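You operate a simulated robot arm through the tools that you are given. There is no shell and no other tool. Be economical: measure what you need, move in short steps, check, and stop when the job is done.

The job below is to be done with a simulated robot arm. You get a single attempt, and the scene is never put back.

TASK
Run the motor forward at about 110 rpm, then lever to Stop and pump off.
Fine: start the pump once, set the lever, then the throttle marked for that way; no load; valves stay.

Only the result counts: the job must be done as asked and must still hold three seconds after the hand-in. Knocking over, shifting, dropping, spilling or breaking anything else fails it.

THE ROBOT
A 7-joint arm with a two-finger parallel gripper, fixed in place. Base frame: the origin is at the foot of the arm, x ahead of it, y to its left, z up; the work surface is at about z = 700. Lengths are in mm, angles in rad, forces in N, time in s.
With the tool pointing down near the work surface it reaches from about 140 to 660 mm from the base axis. Its first joint turns from -1.152 to 1.152 rad. Payload 2.4 kg.
The tool frame sits at the grasp point between the pads (the TCP): z along the fingers, y along the line on which they close. The tips reach 30 mm beyond it. The gripper opens to 94 mm. The fingers are 28 mm wide and 10 mm thick; the gripper's body (50 by 96 mm) begins 55 mm behind the TCP.
Orientation is that of the tool frame in the base frame, as a unit quaternion [x, y, z, w]. With the fingers straight down and closing along the base's y, the tool's x points along the base's -x, its y along +y and its z along -z.

THE INTERFACE
- The arm moves only by the tool jog_arm. Its argument "rows" is text: rows parted by semicolons, each of 7 numbers parted by spaces: the shift along the tool's x, y, z in mm, then the turn, a rotation vector about the tool's x, y, z in rad, then the closure, from 0 (fully open) to 1 (shut). In form: dx dy dz ax ay az grip; .... A call has 1 to 10 rows; each row shifts and turns the commanded pose from where the row before left it, along the tool's axes as they then stand. A row lasts 0.2 s, in which the tool goes at most 50 mm and 0.15 rad; a call with a longer step from one row to the next is refused whole, and so is a gripper value outside its range. A pose out of reach is approached as far as the arm can. The call stops where the force on the tool passes 40 N (or 10 N more than at its start, if that is more) or the arm is blocked; 0.2 s more then pass. The fingers move at their own pace (about 153 mm/s each) and stop on an object; they squeeze with about 24 N. The grip force told is the motor's: it shows also when the fingers shut on nothing. Time passes only in rows, and 0.2 s behind the last, so rows that do not move let the fingers close. It gives the time, the measured TCP pose, the force on the tool (base axes), the opening and the grip force at its end, in the units of the frame above (readings bear some noise), with the torque about the TCP (base axes, N m) and any sound that the robot's microphone picked up, and new pictures: "pictures" is both (left out), scene, wrist or none.
- Cameras (640 x 400 px; columns grow to the right, rows downward): "scene" is fixed at [34.8, 474.3, 1443.1]; the picture's right is [-0.77, -0.64, 0.00], its down [-0.38, 0.45, -0.81] and it looks along [0.52, -0.62, -0.59] (base axes); focal length 232 px, centre (320, 200). "wrist" rides on the gripper at [76, 14, -103] in the tool frame; the picture's right is [-0.18, 0.98, 0.00], its down [-0.75, -0.14, -0.64] and it looks along [-0.63, -0.12, 0.77] (tool axes); focal length 243 px, centre (320, 200). There is no depth. A picture from a camera that has moved, and an enlarged one, comes with that camera's place and axes in the base frame and with its lens.
- close_up(camera, box): a new picture of the part [left, top, right, bottom] of that camera's present view, enlarged. It takes no simulated time.
- job_done(): hands the job in; it is judged then, once.

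Go step by step. Nothing tells you positions but the pictures and the camera data: compare them with the known pose of the tool, close in by small moves and look again before you grip or let go. The budget is 120 turns and 200 pictures, counting those below and the enlarged ones. Unless the task says otherwise, let go and move clear before handing in, and close with one line.

The tools are called as name(argument=value, ...) on one line, values as JSON. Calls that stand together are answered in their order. jog_arm: Moves the arm, as the interface text tells. Its arguments: {"type":"object","properties":{"rows":{"type":"string"},"pictures":{"type":"string","enum":["both","scene","wrist","none"]}},"required":["rows"]} The other tools are called the same way: close_up (camera, box) takes an enlarged picture of a part of a camera's view; job_done () hands the job in.

At the start:

```text
time: 0.0
ee_pos: [354.4, 15.0, 1273.7]
tool_rot: [0.0, 1.0, 0.0, 0.0]
force: [0.4, -0.8, -0.9]
torque: [-0.03, 0.03, 0.03]
grip_width: 94.1
grip_force: 0.1
```

scene: 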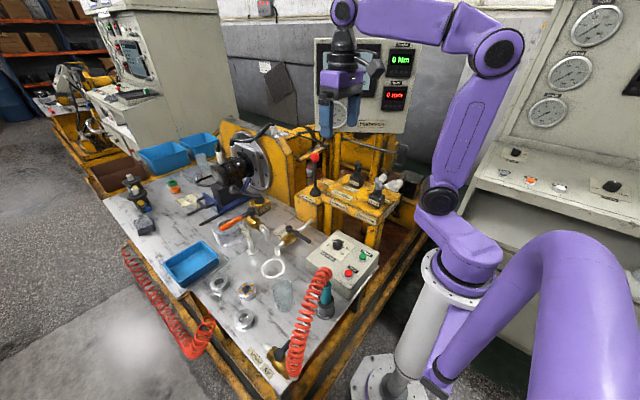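
wrist: 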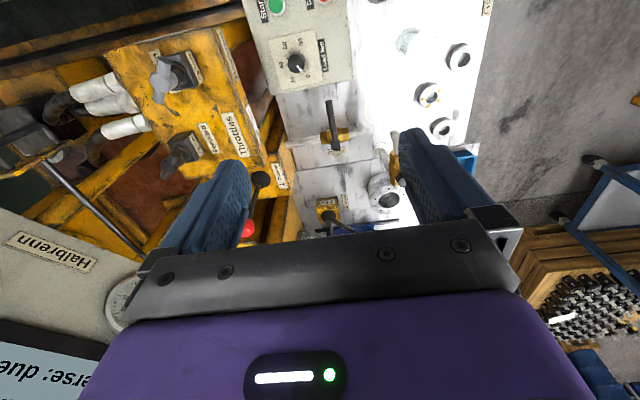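

I see a test bench with a control box (start/stop buttons, load knob), a yellow throttle block, a lever with a red knob and a display. I'll enlarge these parts first.

close_up(camera="scene", box=[290, 210, 390, 300])

close_up(camera="scene", box=[280, 130, 420, 230])

close_up(camera="scene", box=[310, 30, 430, 140])

close_up(camera="wrist", box=[40, 0, 360, 250])

```text
4.44 times, centred on (340, 255) of scene
camera zoom: at [34.8, 474.3, 1443.1], right [-0.77, -0.64, 0.0], down [-0.38, 0.45, -0.81], along [0.52, -0.62, -0.59], focal length 1031 px, centre (231, -44)
```

zoom: 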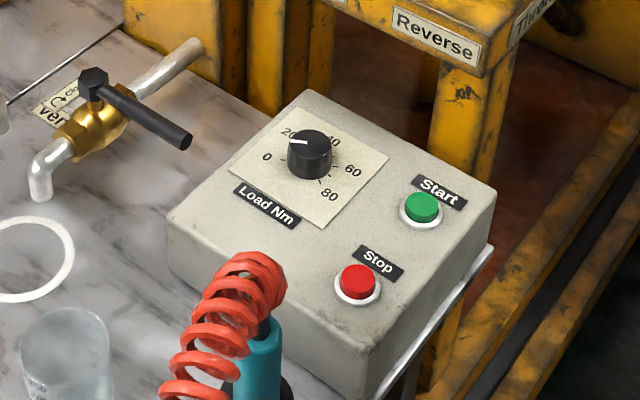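

```text
4.00 times, centred on (350, 180) of scene
camera zoom: at [34.8, 474.3, 1443.1], right [-0.77, -0.64, 0.0], down [-0.38, 0.45, -0.81], along [0.52, -0.62, -0.59], focal length 928 px, centre (200, 280)
```

zoom: 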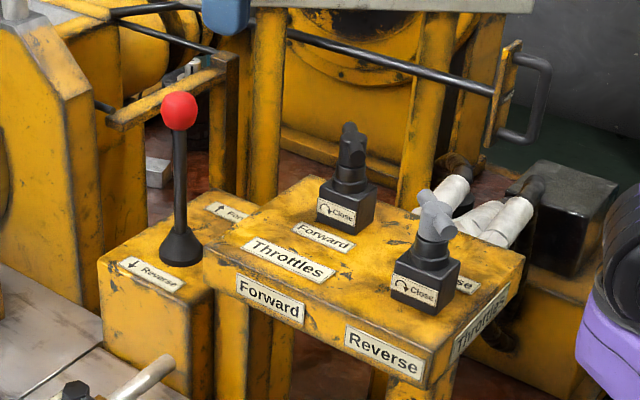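

```text
3.64 times, centred on (370, 85) of scene
camera zoom: at [34.8, 474.3, 1443.1], right [-0.77, -0.64, 0.0], down [-0.38, 0.45, -0.81], along [0.52, -0.62, -0.59], focal length 844 px, centre (138, 618)
```

zoom: 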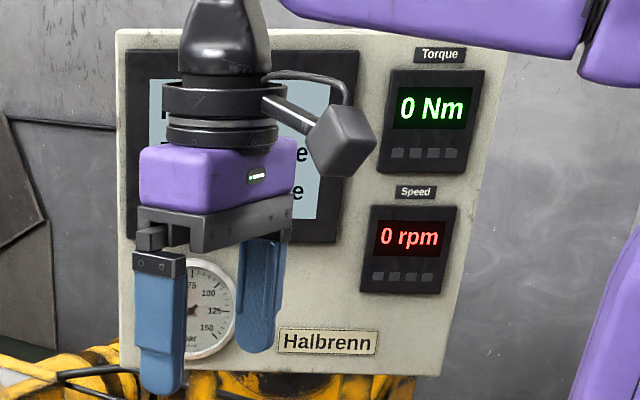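

```text
1.60 times, centred on (200, 125) of wrist
camera zoom: at [275.8, 28.3, 1376.2], right [0.18, 0.98, 0.0], down [0.75, -0.14, 0.64], along [0.63, -0.12, -0.77], focal length 388 px, centre (512, 320)
```

zoom: 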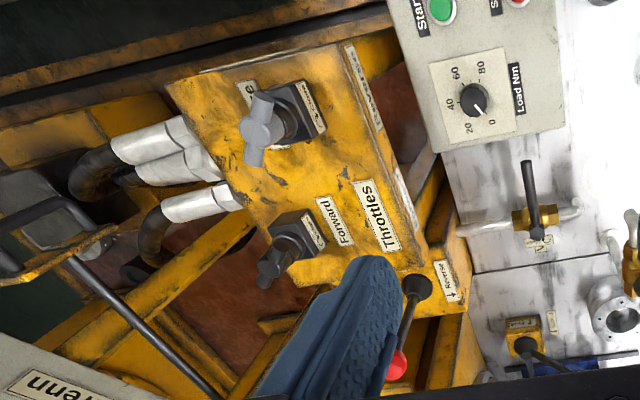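

The Start button works out at about (275,-57,780), Stop at (276,35,780), the lever ball at about (617,-189,1018) and the Forward throttle at about (470,-297,978). I'll close the fingers and move above Start, which also clears the view of the panel.

jog_arm(rows="8 -8 40 0 0 0 1;8 -8 40 0 0 0 1;8 -8 40 0 0 0 1;8 -8 40 0 0 0 1;8 -8 40 0 0 0 1;8 -8 40 0 0 0 1;8 -8 40 0 0 0 1;8 -8 40 0 0 0 1;8 -8 40 0 0 0 1;7 0 14 0 0 0 1")

close_up(camera="scene", box=[310, 30, 430, 140])

```text
time: 2.2
ee_pos: [273.1, -59.5, 898.4]
tool_rot: [0.0, 1.0, 0.0, 0.0]
force: [0.1, 0.2, -0.6]
torque: [0.0, -0.04, -0.03]
grip_width: 0.0
grip_force: 24.0
camera wrist: at [196.2, -44.4, 1001.4], right [0.18, 0.98, 0.0], down [0.75, -0.14, 0.64], along [0.63, -0.12, -0.77], focal length 243 px, centre (320, 200)
```

scene: 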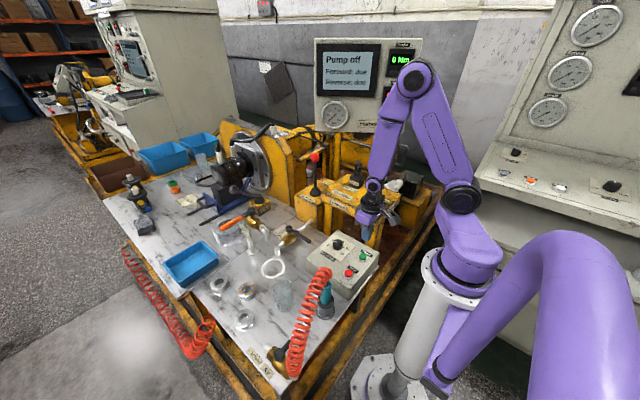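
wrist: 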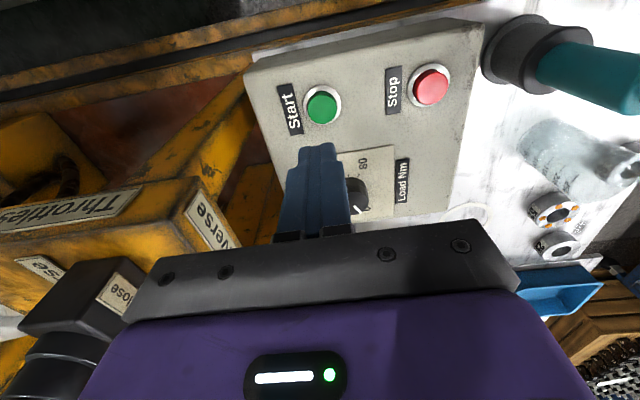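

```text
3.64 times, centred on (370, 85) of scene
camera zoom: at [34.8, 474.3, 1443.1], right [-0.77, -0.64, 0.0], down [-0.38, 0.45, -0.81], along [0.52, -0.62, -0.59], focal length 844 px, centre (138, 618)
```

zoom: 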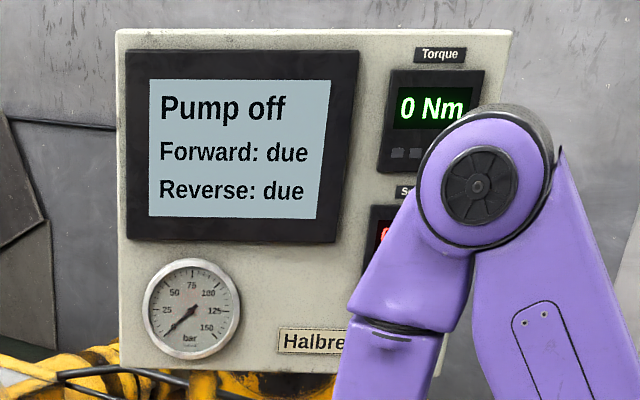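

The panel reads "Pump off, Forward: due". I'm above Start, so I'll move down close to it and check before pressing.

jog_arm(rows="2 2 40 0 0 0 1;0 0 30 0 0 0 1")

close_up(camera="scene", box=[310, 200, 400, 290])

```text
time: 2.8
ee_pos: [273.4, -55.2, 829.6]
tool_rot: [0.001, 1.0, 0.0, 0.0]
force: [0.0, 0.1, -0.1]
torque: [0.01, -0.02, -0.01]
grip_width: 0.0
grip_force: 24.0
camera wrist: at [195.0, -41.9, 932.5], right [0.19, 0.98, 0.0], down [0.75, -0.14, 0.64], along [0.63, -0.12, -0.77], focal length 243 px, centre (320, 200)
```

scene: 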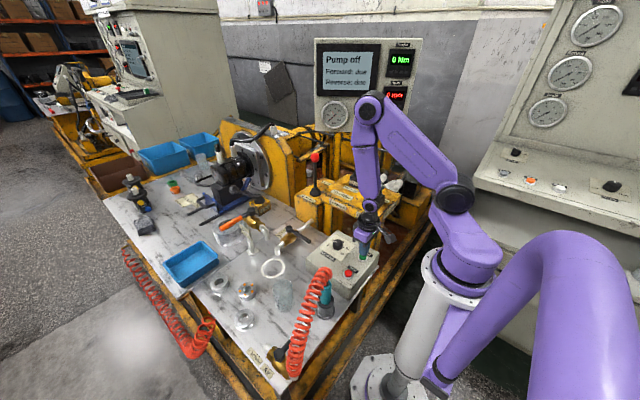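
wrist: 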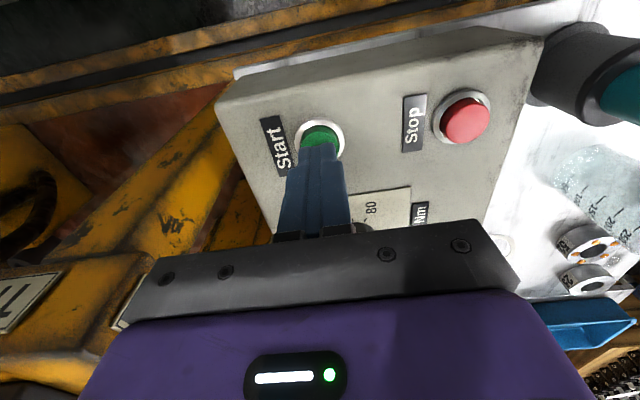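

```text
4.44 times, centred on (355, 245) of scene
camera zoom: at [34.8, 474.3, 1443.1], right [-0.77, -0.64, 0.0], down [-0.38, 0.45, -0.81], along [0.52, -0.62, -0.59], focal length 1031 px, centre (164, 0)
```

zoom: 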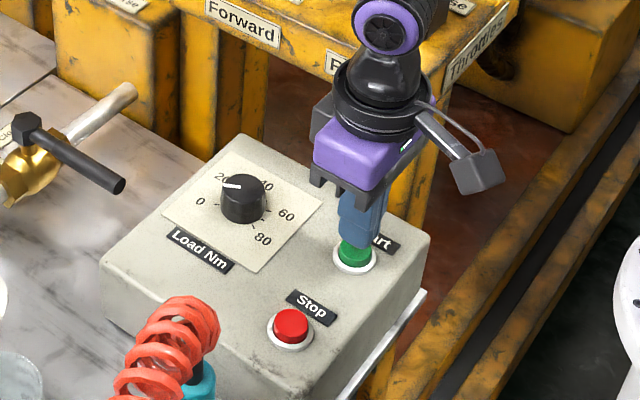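

The fingers are over the green button and centred to within a few millimetres. I'll press in small steps.

jog_arm(rows="3 0 4 0 0 0 1;0 0 4 0 0 0 1;0 0 4 0 0 0 1;0 0 3 0 0 0 1", pictures="scene")

```text
time: 3.8
ee_pos: [269.3, -56.5, 815.0]
tool_rot: [0.0, 1.0, 0.0, -0.001]
force: [0.3, -2.0, 4.3]
torque: [-0.04, -0.01, 0.0]
grip_width: 0.0
grip_force: 23.1
heard: click
```

scene: 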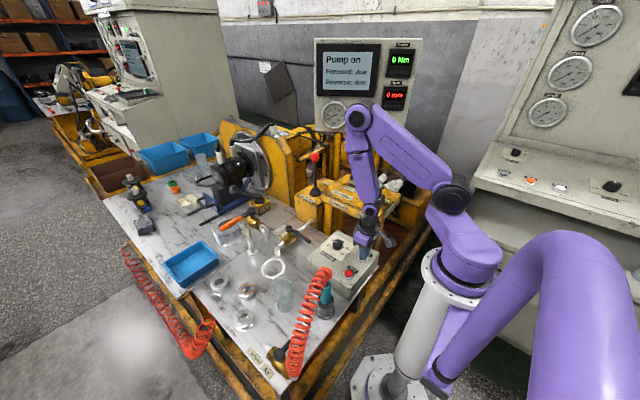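

The pump is on. I'll go straight up, then over towards the lever for a closer look.

jog_arm(rows="0 0 -45 0 0 0 1;0 0 -45 0 0 0 1;0 0 -45 0 0 0 1;0 0 -45 0 0 0 1;0 0 -45 0 0 0 1;0 0 -45 0 0 0 1;-35 -10 -45 0 0 0 1;-45 -20 0 0 0 0 1;-45 -20 0 0 0 0 1;-45 -20 0 0 0 0 1")

close_up(camera="wrist", box=[60, 0, 380, 250])

close_up(camera="scene", box=[280, 130, 420, 230])

```text
refused: row 7 steps farther than a row can; nothing moved
```

```text
1.60 times, centred on (220, 125) of wrist
camera zoom: at [191.6, -41.6, 917.4], right [0.18, 0.98, 0.0], down [0.75, -0.14, 0.64], along [0.63, -0.12, -0.77], focal length 388 px, centre (480, 320)
```

zoom: 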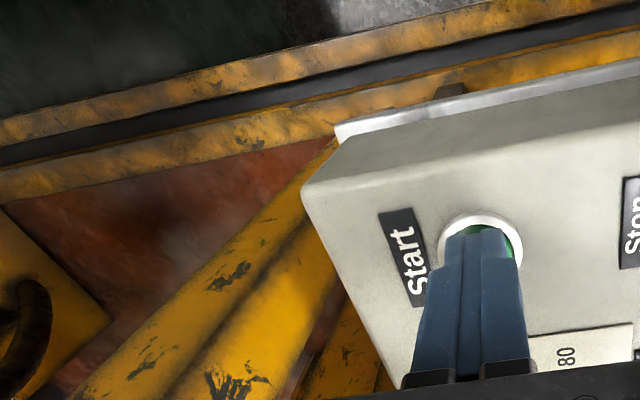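

```text
4.00 times, centred on (350, 180) of scene
camera zoom: at [34.7, 474.2, 1443.1], right [-0.77, -0.64, 0.0], down [-0.38, 0.45, -0.81], along [0.52, -0.62, -0.59], focal length 928 px, centre (200, 280)
```

zoom: 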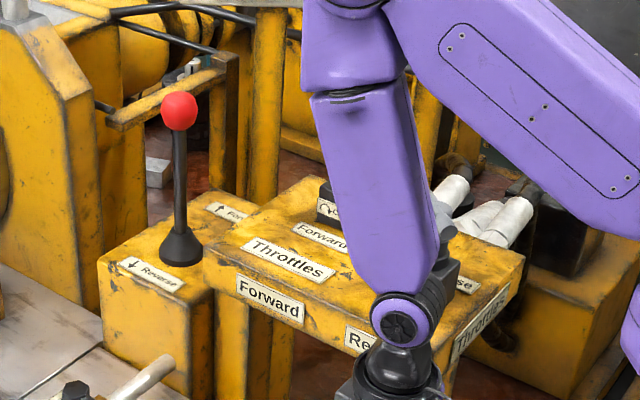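

The move was refused because row 7 was too long, so I'll send it again with shorter rows.

jog_arm(rows="0 0 -45 0 0 0 1;0 0 -45 0 0 0 1;0 0 -45 0 0 0 1;0 0 -45 0 0 0 1;0 0 -45 0 0 0 1;0 0 -45 0 0 0 1;0 0 -45 0 0 0 1;-45 -20 0 0 0 0 1;-45 -20 0 0 0 0 1;-45 -20 0 0 0 0 1")

close_up(camera="wrist", box=[60, 0, 380, 250])

```text
time: 6.0
ee_pos: [405.2, -114.3, 1128.3]
tool_rot: [0.0, 1.0, 0.0, 0.0]
force: [-0.5, -0.2, 0.1]
torque: [0.04, 0.01, -0.02]
grip_width: 0.3
grip_force: 23.9
camera wrist: at [327.6, -100.2, 1232.6], right [0.18, 0.98, 0.0], down [0.75, -0.14, 0.64], along [0.63, -0.12, -0.77], focal length 243 px, centre (320, 200)
```

scene: 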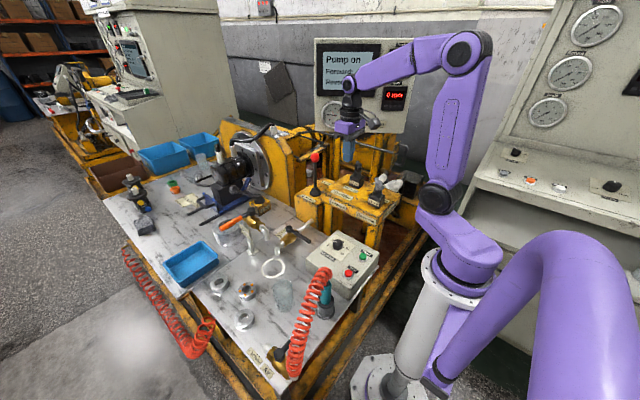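
wrist: 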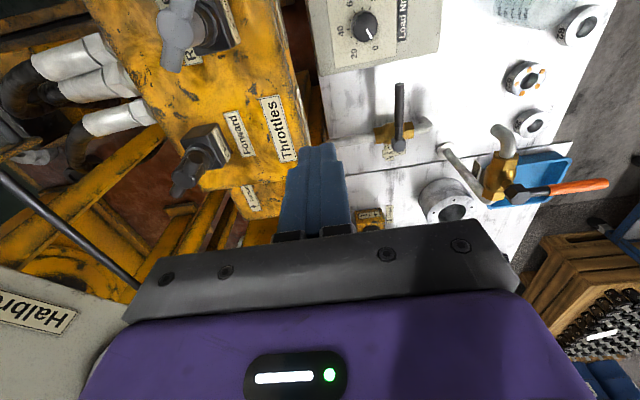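

```text
1.60 times, centred on (220, 125) of wrist
camera zoom: at [327.6, -100.2, 1232.6], right [0.18, 0.98, 0.0], down [0.75, -0.14, 0.64], along [0.63, -0.12, -0.77], focal length 388 px, centre (480, 320)
```

zoom: 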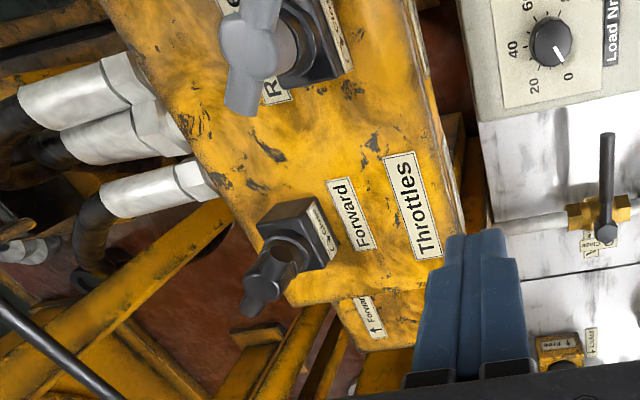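

The load pointer is at 0. The lever is hidden behind the gripper, so I'll move to where the wrist camera can see it.

jog_arm(rows="0 35 -33 0 0 0 1;0 35 -33 0 0 0 1;0 35 -33 0 0 0 1;0 15 0 0 0 0 1")

close_up(camera="wrist", box=[60, 50, 380, 250])

close_up(camera="scene", box=[290, 140, 390, 220])

```text
time: 7.0
ee_pos: [405.1, 5.9, 1229.0]
tool_rot: [0.002, 1.0, 0.0, 0.0]
force: [-0.5, -0.8, 0.6]
torque: [0.0, -0.01, 0.0]
grip_width: 0.0
grip_force: 24.3
camera wrist: at [326.8, 19.2, 1332.2], right [0.19, 0.98, 0.0], down [0.75, -0.14, 0.64], along [0.63, -0.12, -0.77], focal length 243 px, centre (320, 200)
```

scene: 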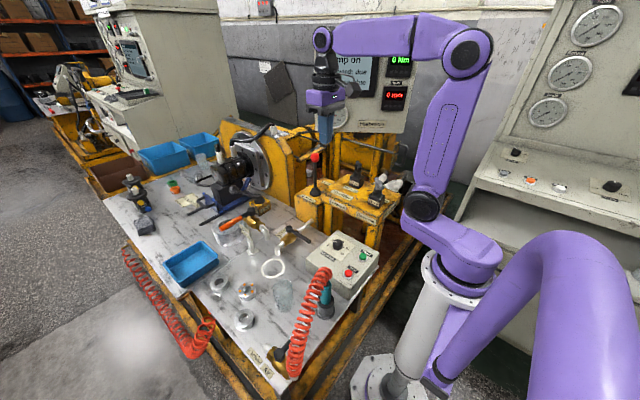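
wrist: 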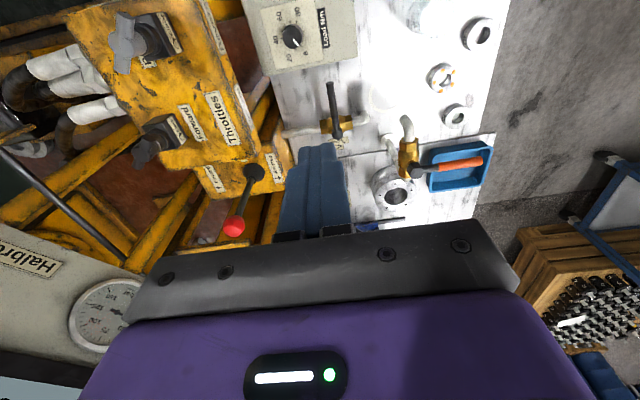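

```text
2.00 times, centred on (220, 150) of wrist
camera zoom: at [326.8, 19.2, 1332.2], right [0.19, 0.98, 0.0], down [0.75, -0.14, 0.64], along [0.63, -0.12, -0.77], focal length 485 px, centre (520, 300)
```

zoom: 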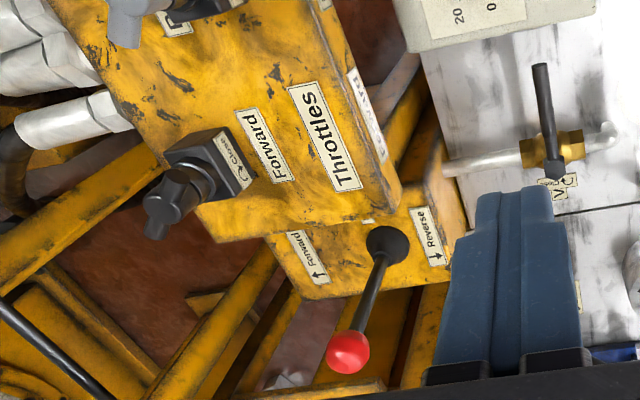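

```text
5.00 times, centred on (340, 180) of scene
camera zoom: at [34.8, 474.3, 1443.1], right [-0.77, -0.64, 0.0], down [-0.38, 0.45, -0.81], along [0.52, -0.62, -0.59], focal length 1160 px, centre (220, 300)
```

zoom: 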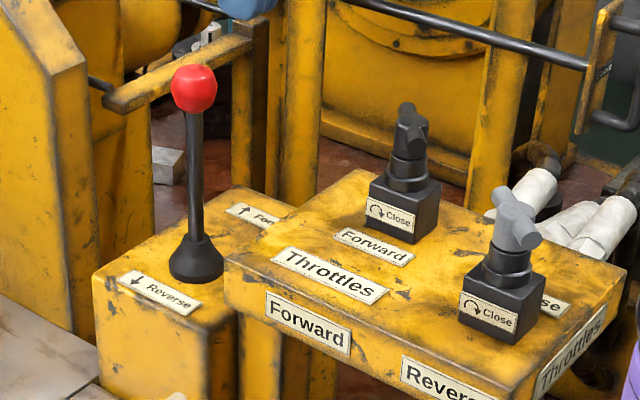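

The ball is at about (610,-186,1025). The lever stands upright on a base at z≈848, and Forward is towards -y. I'll move above the ball with the gripper partly open, ready to straddle it.

jog_arm(rows="-25 -24 12 0 0 0 0.3;-25 -24 12 0 0 0 0.3;-25 -24 12 0 0 0 0.3;-25 -24 12 0 0 0 0.3;-25 -24 12 0 0 0 0.3;-25 -24 12 0 0 0 0.3;-25 -24 12 0 0 0 0.3;-25 -24 12 0 0 0 0.3")

close_up(camera="scene", box=[280, 100, 380, 200])

```text
time: 8.8
ee_pos: [605.3, -188.8, 1132.3]
tool_rot: [0.0, 1.0, 0.0, -0.001]
force: [-0.9, -0.1, 1.1]
torque: [-0.01, 0.0, -0.02]
grip_width: 65.6
grip_force: 0.1
camera wrist: at [526.7, -174.3, 1234.3], right [0.19, 0.98, 0.0], down [0.75, -0.14, 0.64], along [0.63, -0.12, -0.77], focal length 243 px, centre (320, 200)
```

scene: 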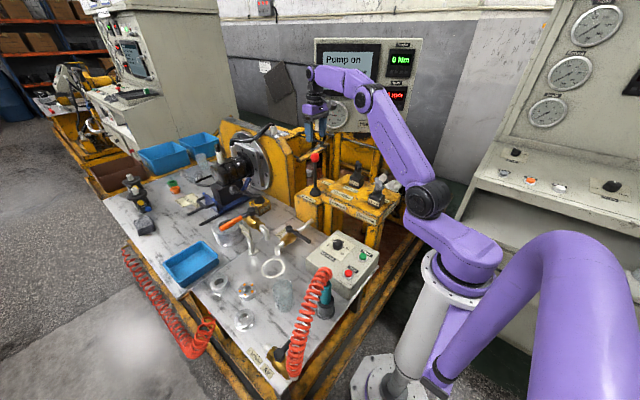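
wrist: 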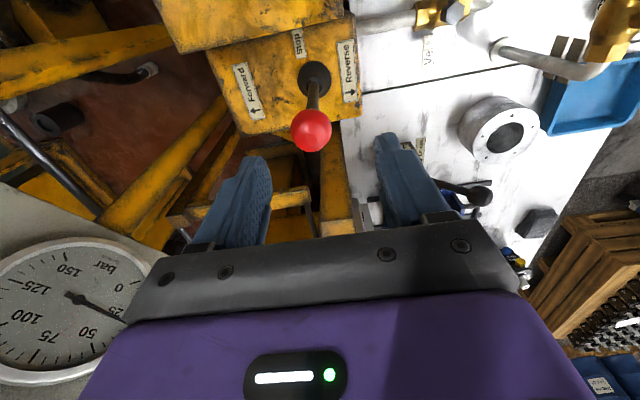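

```text
4.00 times, centred on (330, 150) of scene
camera zoom: at [34.7, 474.3, 1443.1], right [-0.77, -0.64, 0.0], down [-0.38, 0.45, -0.81], along [0.52, -0.62, -0.59], focal length 928 px, centre (280, 400)
```

zoom: 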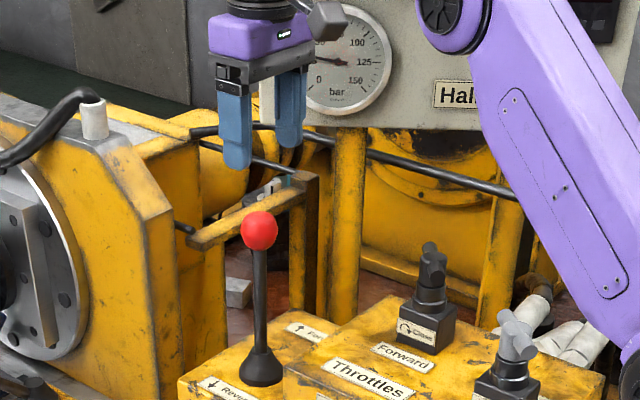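

From here the lever works out at about (613,-199), with a "Stop" label at the centre. I'll align and lower the open fingers around the ball.

jog_arm(rows="-7 -10 0 0 0 0 0.3;0 0 40 0 0 0 0.3;0 0 40 0 0 0 0.3")

close_up(camera="scene", box=[280, 100, 380, 200])

```text
time: 9.6
ee_pos: [612.4, -198.9, 1052.2]
tool_rot: [0.0, 1.0, 0.001, 0.0]
force: [0.5, 1.0, -0.2]
torque: [-0.01, 0.04, 0.04]
grip_width: 65.6
grip_force: 0.2
camera wrist: at [533.6, -184.3, 1154.7], right [0.18, 0.98, 0.0], down [0.75, -0.14, 0.64], along [0.63, -0.12, -0.77], focal length 243 px, centre (320, 200)
```

scene: 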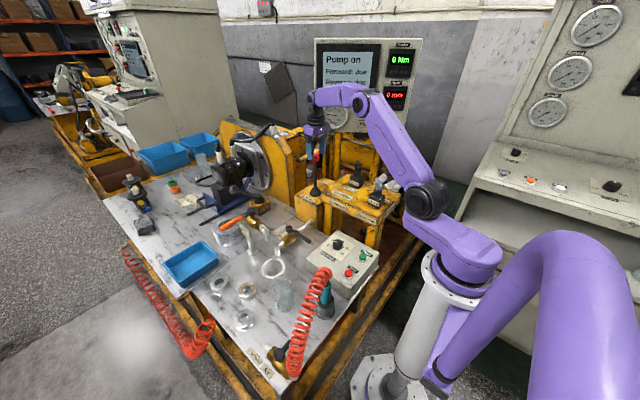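
wrist: 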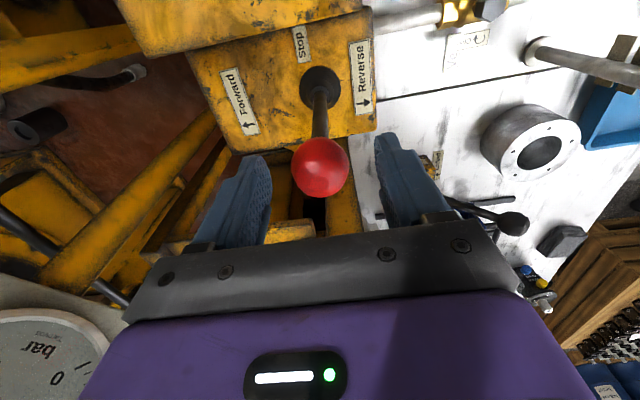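

```text
4.00 times, centred on (330, 150) of scene
camera zoom: at [34.8, 474.3, 1443.1], right [-0.77, -0.64, 0.0], down [-0.38, 0.45, -0.81], along [0.52, -0.62, -0.59], focal length 928 px, centre (280, 400)
```

zoom: 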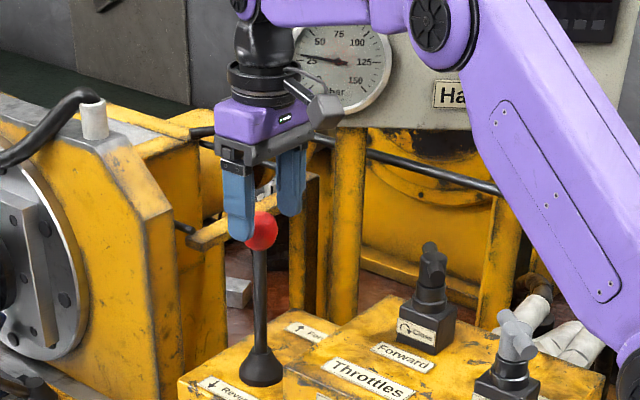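

The ball is centred between the fingers. I'll lower onto it and push towards -y (Forward) in small steps.

jog_arm(rows="0 0 35 0 0 0 0.3;0 -12 0 0 0 0 0.3;0 -10 0 0 0 0 0.3;0 -8 0 0 0 0 0.3;0 -8 0 0 0 0 0.3")

close_up(camera="scene", box=[280, 30, 430, 200])

```text
time: 10.8
ee_pos: [610.1, -236.3, 1017.1]
tool_rot: [0.001, 1.0, 0.001, -0.001]
force: [1.4, 2.6, -0.8]
torque: [0.01, 0.01, 0.03]
grip_width: 66.7
grip_force: 0.8
camera wrist: at [533.1, -222.6, 1119.9], right [0.19, 0.98, 0.0], down [0.75, -0.14, 0.64], along [0.63, -0.12, -0.77], focal length 243 px, centre (320, 200)
```

scene: 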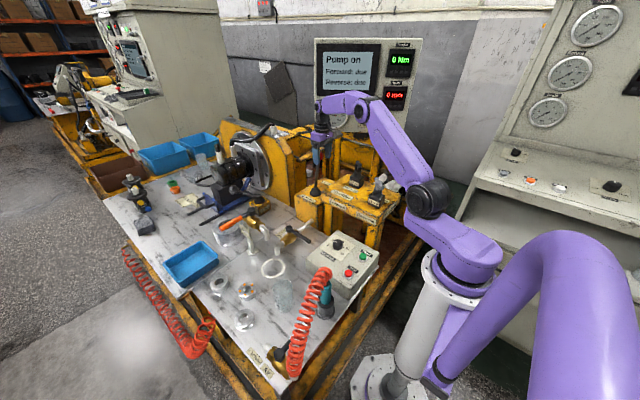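
wrist: 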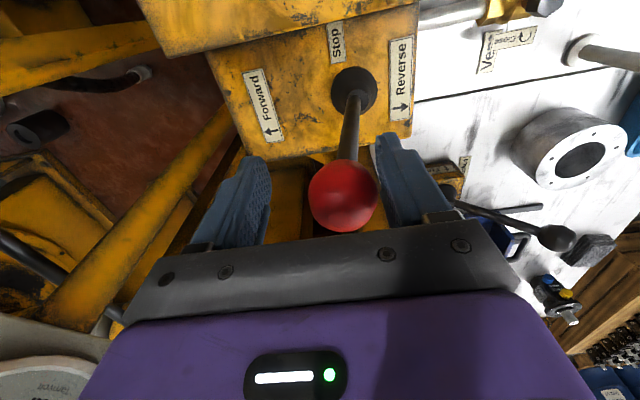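

```text
2.35 times, centred on (355, 115) of scene
camera zoom: at [34.8, 474.3, 1443.1], right [-0.77, -0.64, 0.0], down [-0.38, 0.45, -0.81], along [0.52, -0.62, -0.59], focal length 546 px, centre (238, 400)
```

zoom: 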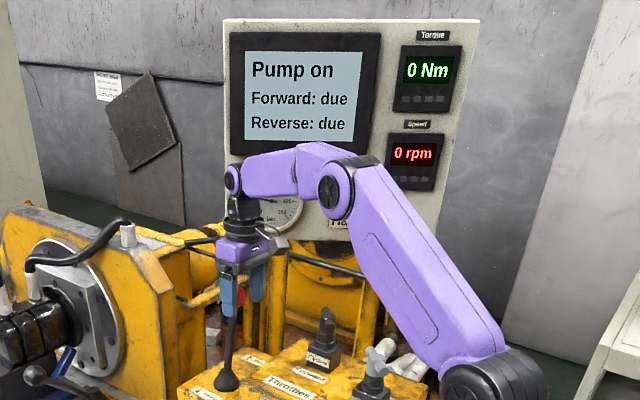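

The lever is moving with a light force, so I'll keep pushing.

jog_arm(rows="0 -8 0 0 0 0 0.3;0 -8 0 0 0 0 0.3;0 -8 1 0 0 0 0.3;0 -8 1 0 0 0 0.3")

```text
time: 11.8
ee_pos: [611.3, -268.2, 1015.6]
tool_rot: [0.002, 1.0, 0.001, 0.0]
force: [-0.1, -0.1, -0.9]
torque: [0.0, -0.01, -0.02]
grip_width: 66.0
grip_force: 0.0
camera wrist: at [533.3, -254.1, 1118.1], right [0.19, 0.98, 0.0], down [0.75, -0.14, 0.64], along [0.63, -0.12, -0.77], focal length 243 px, centre (320, 200)
```

scene: 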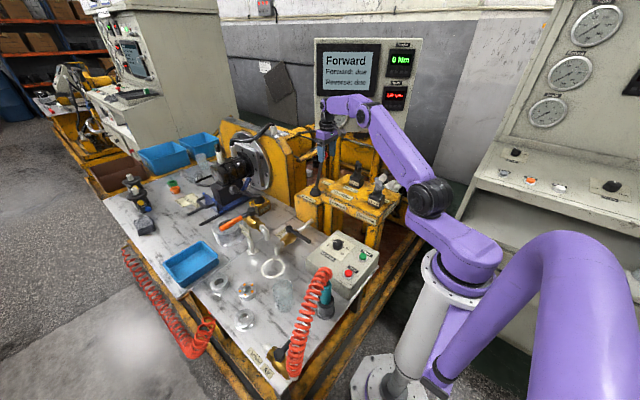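
wrist: 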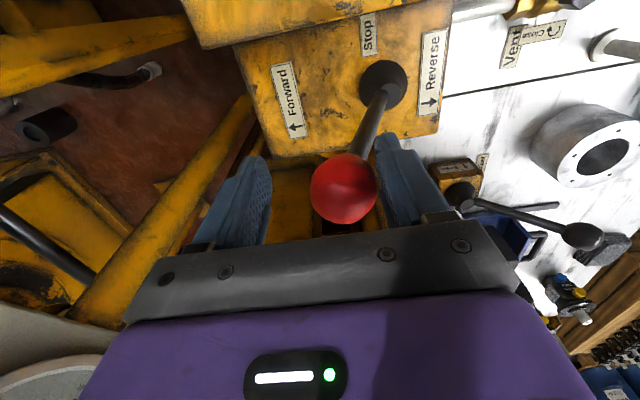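

The display shows "Forward". I'll check the rpm, then lift clear.

jog_arm(rows="0 6 -40 0 0 0 0.3;0 0 -40 0 0 0 0.3;0 0 -20 0 0 0 0.3")

close_up(camera="scene", box=[300, 30, 430, 210])

```text
time: 12.6
ee_pos: [609.7, -261.2, 1114.2]
tool_rot: [0.001, 1.0, 0.0, -0.002]
force: [-0.3, -0.7, 0.5]
torque: [-0.01, -0.02, 0.04]
grip_width: 65.7
grip_force: 0.0
out of reach, approached as far as the arm can: row 3
camera wrist: at [531.2, -246.7, 1217.1], right [0.18, 0.98, 0.0], down [0.75, -0.14, 0.64], along [0.63, -0.12, -0.77], focal length 243 px, centre (320, 200)
```

scene: 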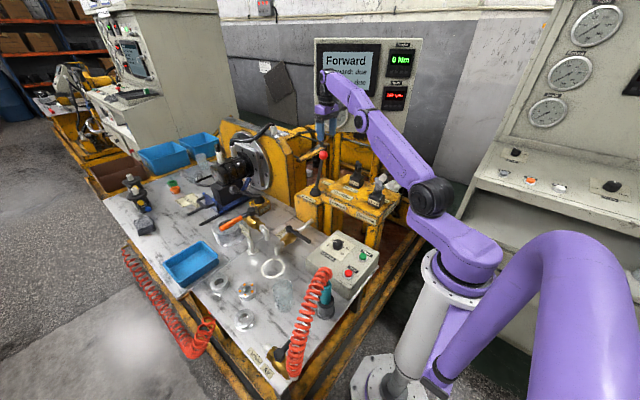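
wrist: 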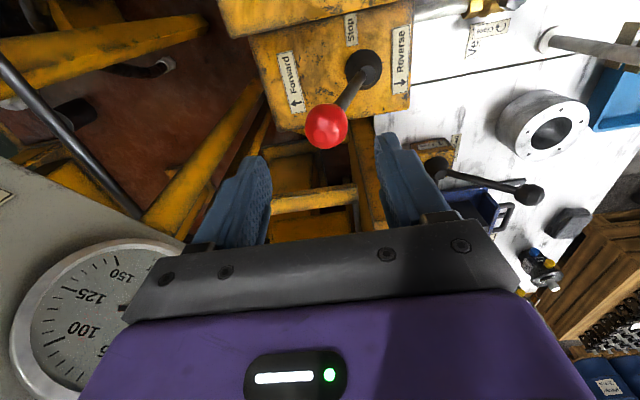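

```text
2.22 times, centred on (365, 120) of scene
camera zoom: at [34.8, 474.3, 1443.1], right [-0.77, -0.64, 0.0], down [-0.38, 0.45, -0.81], along [0.52, -0.62, -0.59], focal length 516 px, centre (220, 378)
```

zoom: 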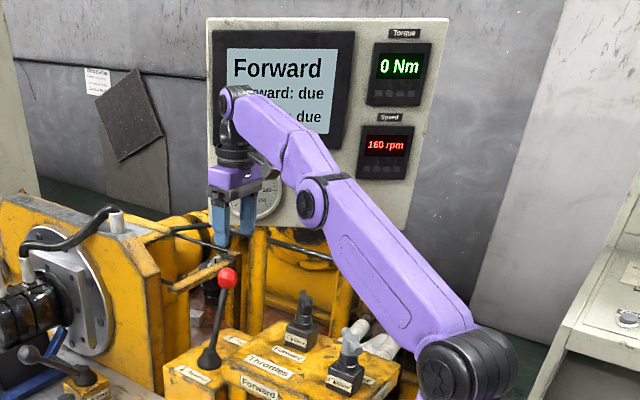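

The lever is held at Forward and the speed reads 160 rpm or so. Next I'll move over the Forward throttle for a close look.

jog_arm(rows="40 -7 2 0 0 0 0.3;40 -7 2 0 0 0 0.3;40 -7 2 0 0 0 0.3;35 -6 2 0 0 0 0.3")

close_up(camera="wrist", box=[220, 40, 420, 200])

close_up(camera="scene", box=[310, 40, 430, 120])

close_up(camera="scene", box=[320, 130, 420, 220])

```text
time: 13.6
ee_pos: [452.6, -287.9, 1107.4]
tool_rot: [0.002, 1.0, 0.0, 0.001]
force: [0.2, 0.7, 0.3]
torque: [-0.04, -0.02, -0.02]
grip_width: 65.5
grip_force: 0.1
camera wrist: at [374.7, -274.1, 1210.1], right [0.19, 0.98, 0.0], down [0.75, -0.14, 0.64], along [0.63, -0.12, -0.77], focal length 243 px, centre (320, 200)
```

scene: 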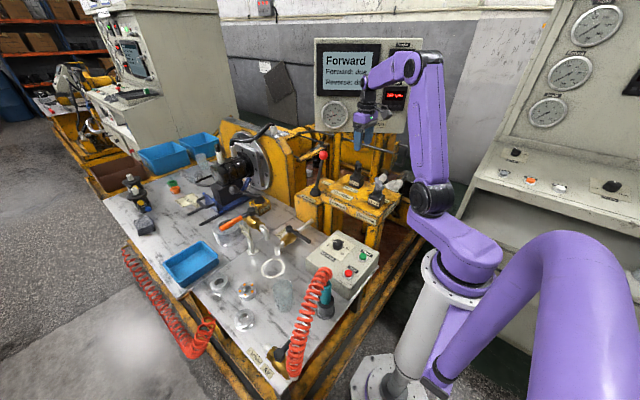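
wrist: 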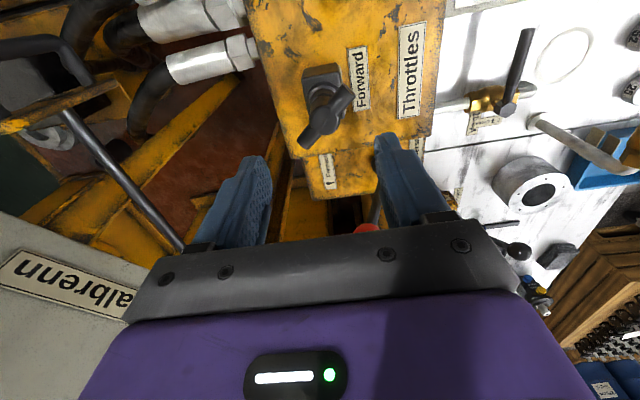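

```text
2.50 times, centred on (320, 120) of wrist
camera zoom: at [374.7, -274.1, 1210.1], right [0.19, 0.98, 0.0], down [0.75, -0.14, 0.64], along [0.63, -0.12, -0.77], focal length 606 px, centre (320, 400)
```

zoom: 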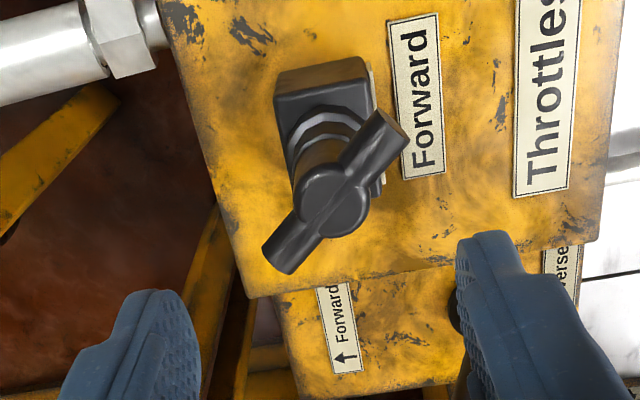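

```text
5.00 times, centred on (370, 80) of scene
camera zoom: at [34.8, 474.3, 1443.1], right [-0.77, -0.64, 0.0], down [-0.38, 0.45, -0.81], along [0.52, -0.62, -0.59], focal length 1160 px, centre (70, 800)
```

zoom: 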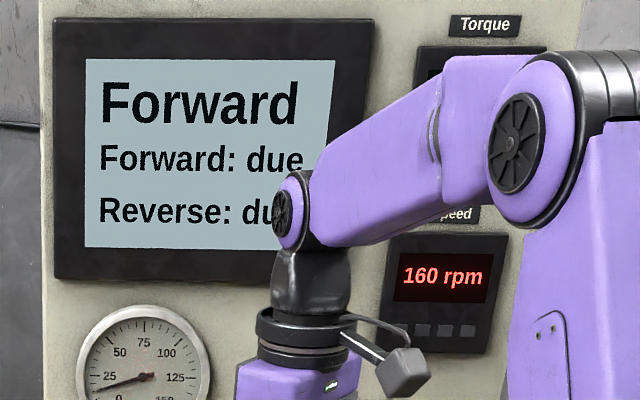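

```text
4.44 times, centred on (370, 175) of scene
camera zoom: at [34.8, 474.3, 1443.1], right [-0.77, -0.64, 0.0], down [-0.38, 0.45, -0.81], along [0.52, -0.62, -0.59], focal length 1031 px, centre (98, 311)
```

zoom: 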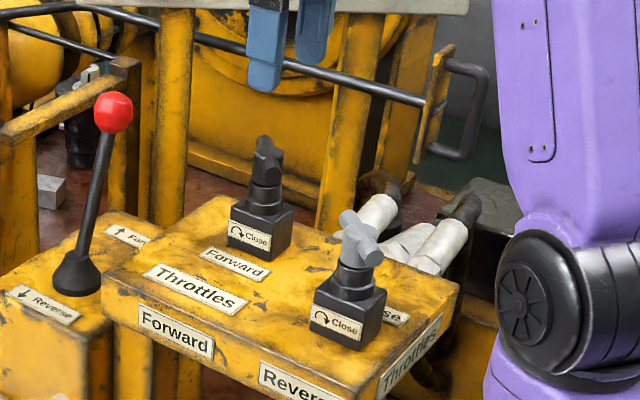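

The handle is a horizontal bar centred near (455,-284) at z≈1000, and its long axis points along about (0.64,-0.77). I'll turn the tool 0.87 rad clockwise so the fingers close across it.

jog_arm(rows="0 0 5 0 0 0.145 0.3;0 0 5 0 0 0.145 0.3;0 0 5 0 0 0.145 0.3;0 0 5 0 0 0.145 0.3;0 0 5 0 0 0.145 0.3;0 0 5 0 0 0.145 0.3")

close_up(camera="wrist", box=[200, 40, 440, 240])

close_up(camera="scene", box=[320, 110, 400, 190])

```text
time: 15.0
ee_pos: [453.4, -288.5, 1075.2]
tool_rot: [0.423, 0.906, 0.001, 0.0]
force: [0.5, 0.4, 0.1]
torque: [-0.01, -0.04, -0.01]
grip_width: 65.5
grip_force: 0.0
camera wrist: at [414.0, -220.5, 1178.8], right [0.87, 0.49, 0.0], down [0.38, -0.67, 0.64], along [0.31, -0.56, -0.77], focal length 243 px, centre (320, 200)
```

scene: 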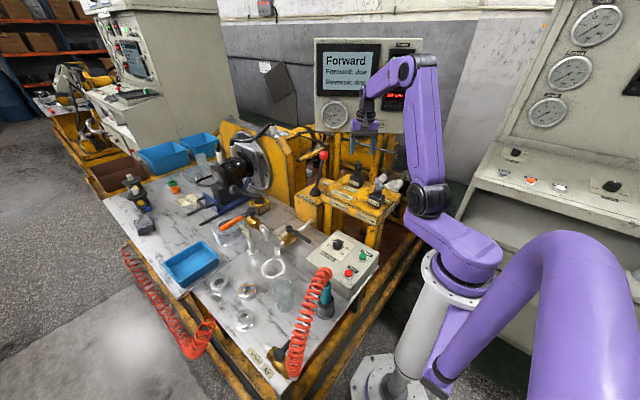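
wrist: 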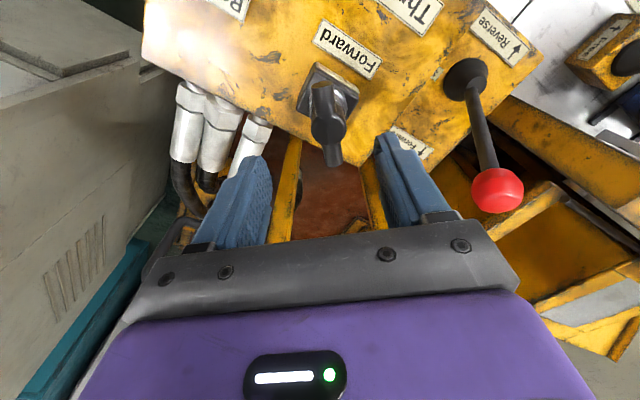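

```text
2.00 times, centred on (320, 140) of wrist
camera zoom: at [414.0, -220.5, 1178.8], right [0.87, 0.49, 0.0], down [0.38, -0.67, 0.64], along [0.31, -0.56, -0.77], focal length 485 px, centre (320, 320)
```

zoom: 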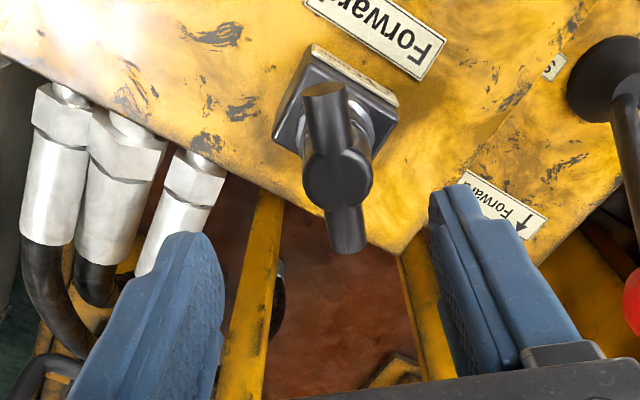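

```text
5.00 times, centred on (360, 150) of scene
camera zoom: at [34.8, 474.3, 1443.1], right [-0.77, -0.64, 0.0], down [-0.38, 0.45, -0.81], along [0.52, -0.62, -0.59], focal length 1160 px, centre (120, 450)
```

zoom: 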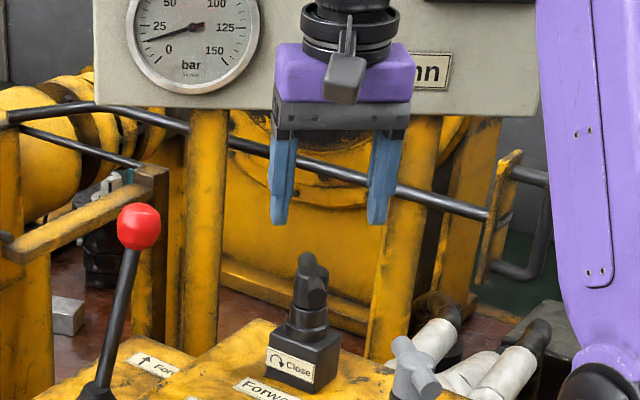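

The bar is centred at (458,-285,993) and lined up with the fingers. I'll centre on it and go down without gripping yet.

jog_arm(rows="0 5.8 20 0 0 0 0.3;0 0 25 0 0 0 0.3;0 0 18 0 0 0 0.3")

close_up(camera="wrist", box=[200, 80, 440, 280])

close_up(camera="scene", box=[320, 110, 400, 190])

```text
time: 15.8
ee_pos: [458.5, -282.4, 1013.0]
tool_rot: [0.421, 0.907, 0.0, 0.001]
force: [-0.3, 0.2, 0.1]
torque: [-0.03, 0.01, 0.01]
grip_width: 65.8
grip_force: 0.0
camera wrist: at [418.7, -216.7, 1115.5], right [0.87, 0.49, 0.0], down [0.38, -0.67, 0.64], along [0.32, -0.56, -0.77], focal length 243 px, centre (320, 200)
```

scene: 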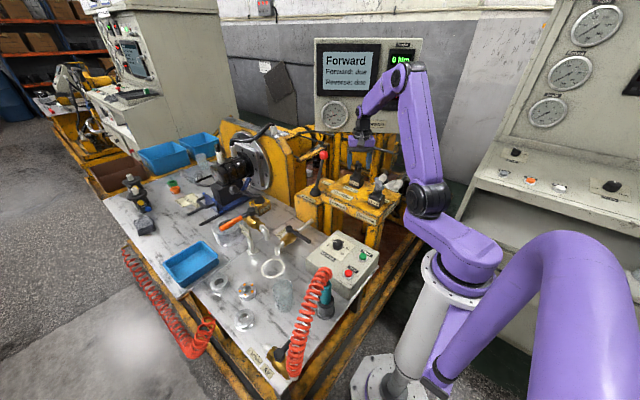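
wrist: 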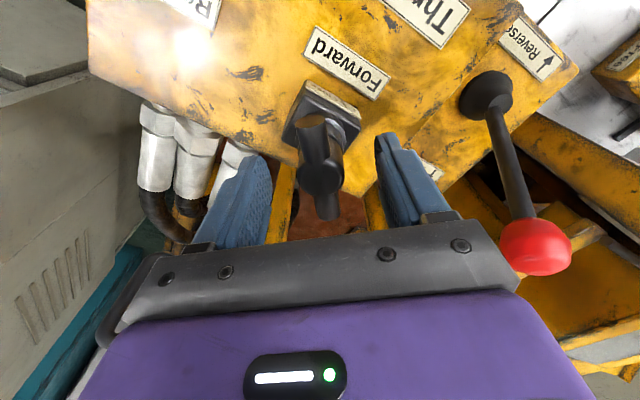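

```text
2.00 times, centred on (320, 180) of wrist
camera zoom: at [418.7, -216.7, 1115.5], right [0.87, 0.49, 0.0], down [0.38, -0.67, 0.64], along [0.32, -0.56, -0.77], focal length 485 px, centre (320, 240)
```

zoom: 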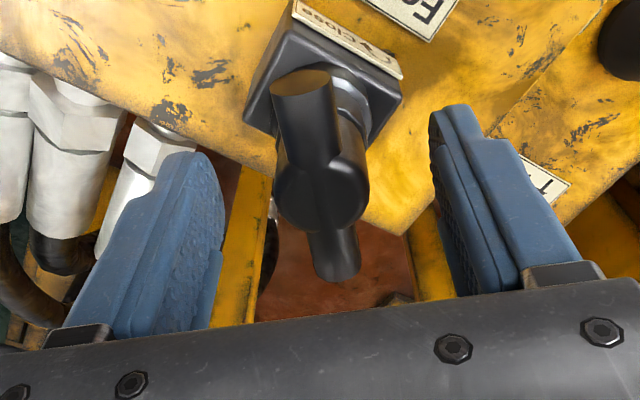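

```text
5.00 times, centred on (360, 150) of scene
camera zoom: at [34.8, 474.3, 1443.1], right [-0.77, -0.64, 0.0], down [-0.38, 0.45, -0.81], along [0.52, -0.62, -0.59], focal length 1160 px, centre (120, 450)
```

zoom: 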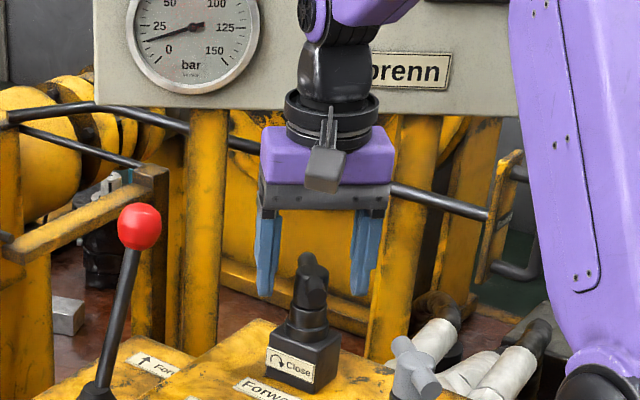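

The alignment is good. I'll go down a little more and close on the bar.

jog_arm(rows="-3 -2 8 0 0 0 0.3;0 0 0 0 0 0 0.6;0 0 0 0 0 0 0.8;0 0 0 0 0 0 1;0 0 0 0 0 0 1")

close_up(camera="wrist", box=[200, 80, 440, 280])

```text
time: 17.0
ee_pos: [460.7, -285.9, 1004.4]
tool_rot: [0.421, 0.907, 0.0, 0.001]
force: [15.0, 8.2, -9.3]
torque: [-0.99, -0.48, -0.01]
grip_width: 27.8
grip_force: 45.5
camera wrist: at [420.6, -219.2, 1107.5], right [0.87, 0.49, 0.0], down [0.38, -0.67, 0.64], along [0.32, -0.56, -0.77], focal length 243 px, centre (320, 200)
```

scene: 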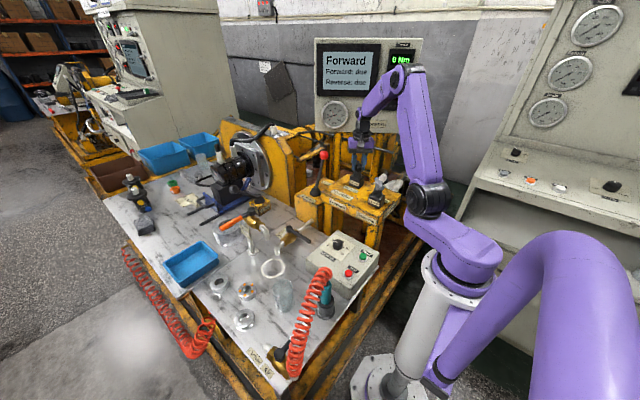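
wrist: 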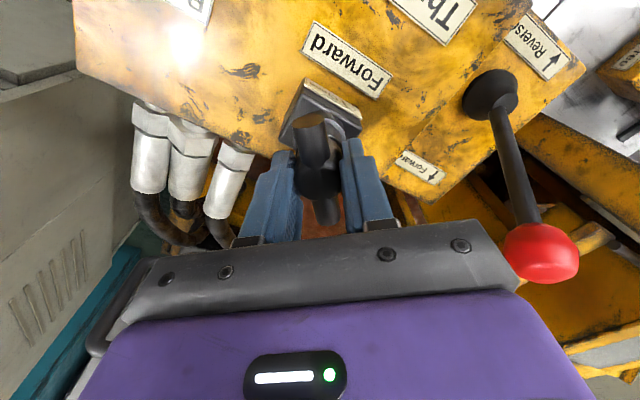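

```text
2.00 times, centred on (320, 180) of wrist
camera zoom: at [420.6, -219.2, 1107.5], right [0.87, 0.49, 0.0], down [0.38, -0.67, 0.64], along [0.32, -0.56, -0.77], focal length 485 px, centre (320, 240)
```

zoom: 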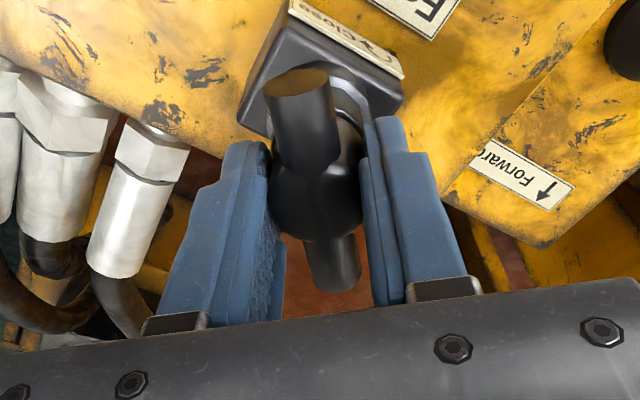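

The pads are on the round hub, slightly off-centre. I'll shift to ease the side force and then turn clockwise 0.29 rad to see how the handle follows.

jog_arm(rows="0 2 0 0 0 0 1;0 0 0 0 0 0.145 1;0 0 0 0 0 0.145 1;0 0 0 0 0 0 1")

close_up(camera="wrist", box=[200, 80, 440, 280])

close_up(camera="scene", box=[310, 40, 430, 120])

```text
time: 18.0
ee_pos: [459.6, -286.6, 1005.7]
tool_rot: [0.55, 0.835, 0.0, 0.0]
force: [9.5, 1.2, -8.1]
torque: [-0.19, -0.82, -0.04]
grip_width: 28.0
grip_force: 44.8
camera wrist: at [441.7, -211.2, 1107.6], right [0.98, 0.22, 0.0], down [0.17, -0.75, 0.64], along [0.14, -0.63, -0.77], focal length 243 px, centre (320, 200)
```

scene: 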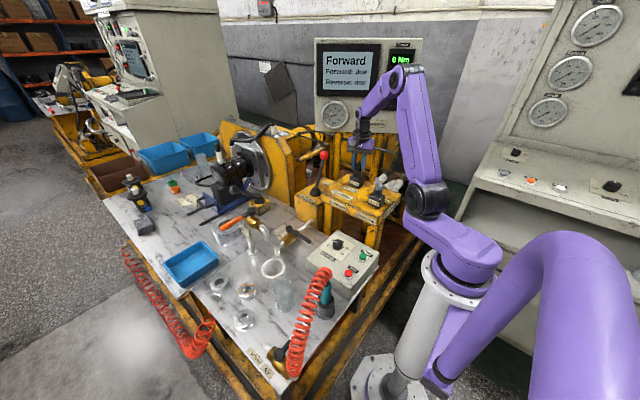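
wrist: 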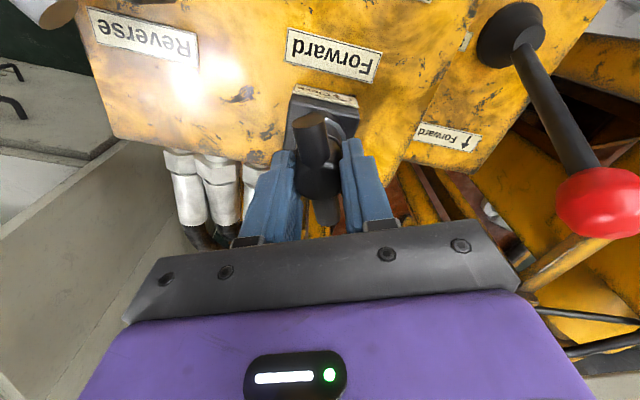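

```text
2.00 times, centred on (320, 180) of wrist
camera zoom: at [441.7, -211.2, 1107.6], right [0.98, 0.22, 0.0], down [0.17, -0.75, 0.64], along [0.14, -0.63, -0.77], focal length 485 px, centre (320, 240)
```

zoom: 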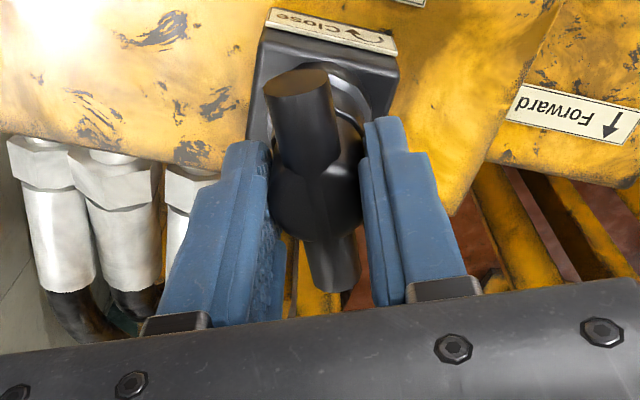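

```text
5.00 times, centred on (370, 80) of scene
camera zoom: at [35.2, 474.2, 1443.1], right [-0.77, -0.64, 0.0], down [-0.38, 0.45, -0.81], along [0.52, -0.62, -0.59], focal length 1160 px, centre (70, 800)
```

zoom: 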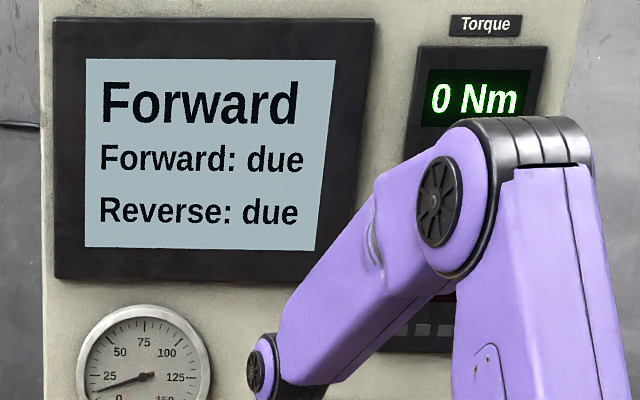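

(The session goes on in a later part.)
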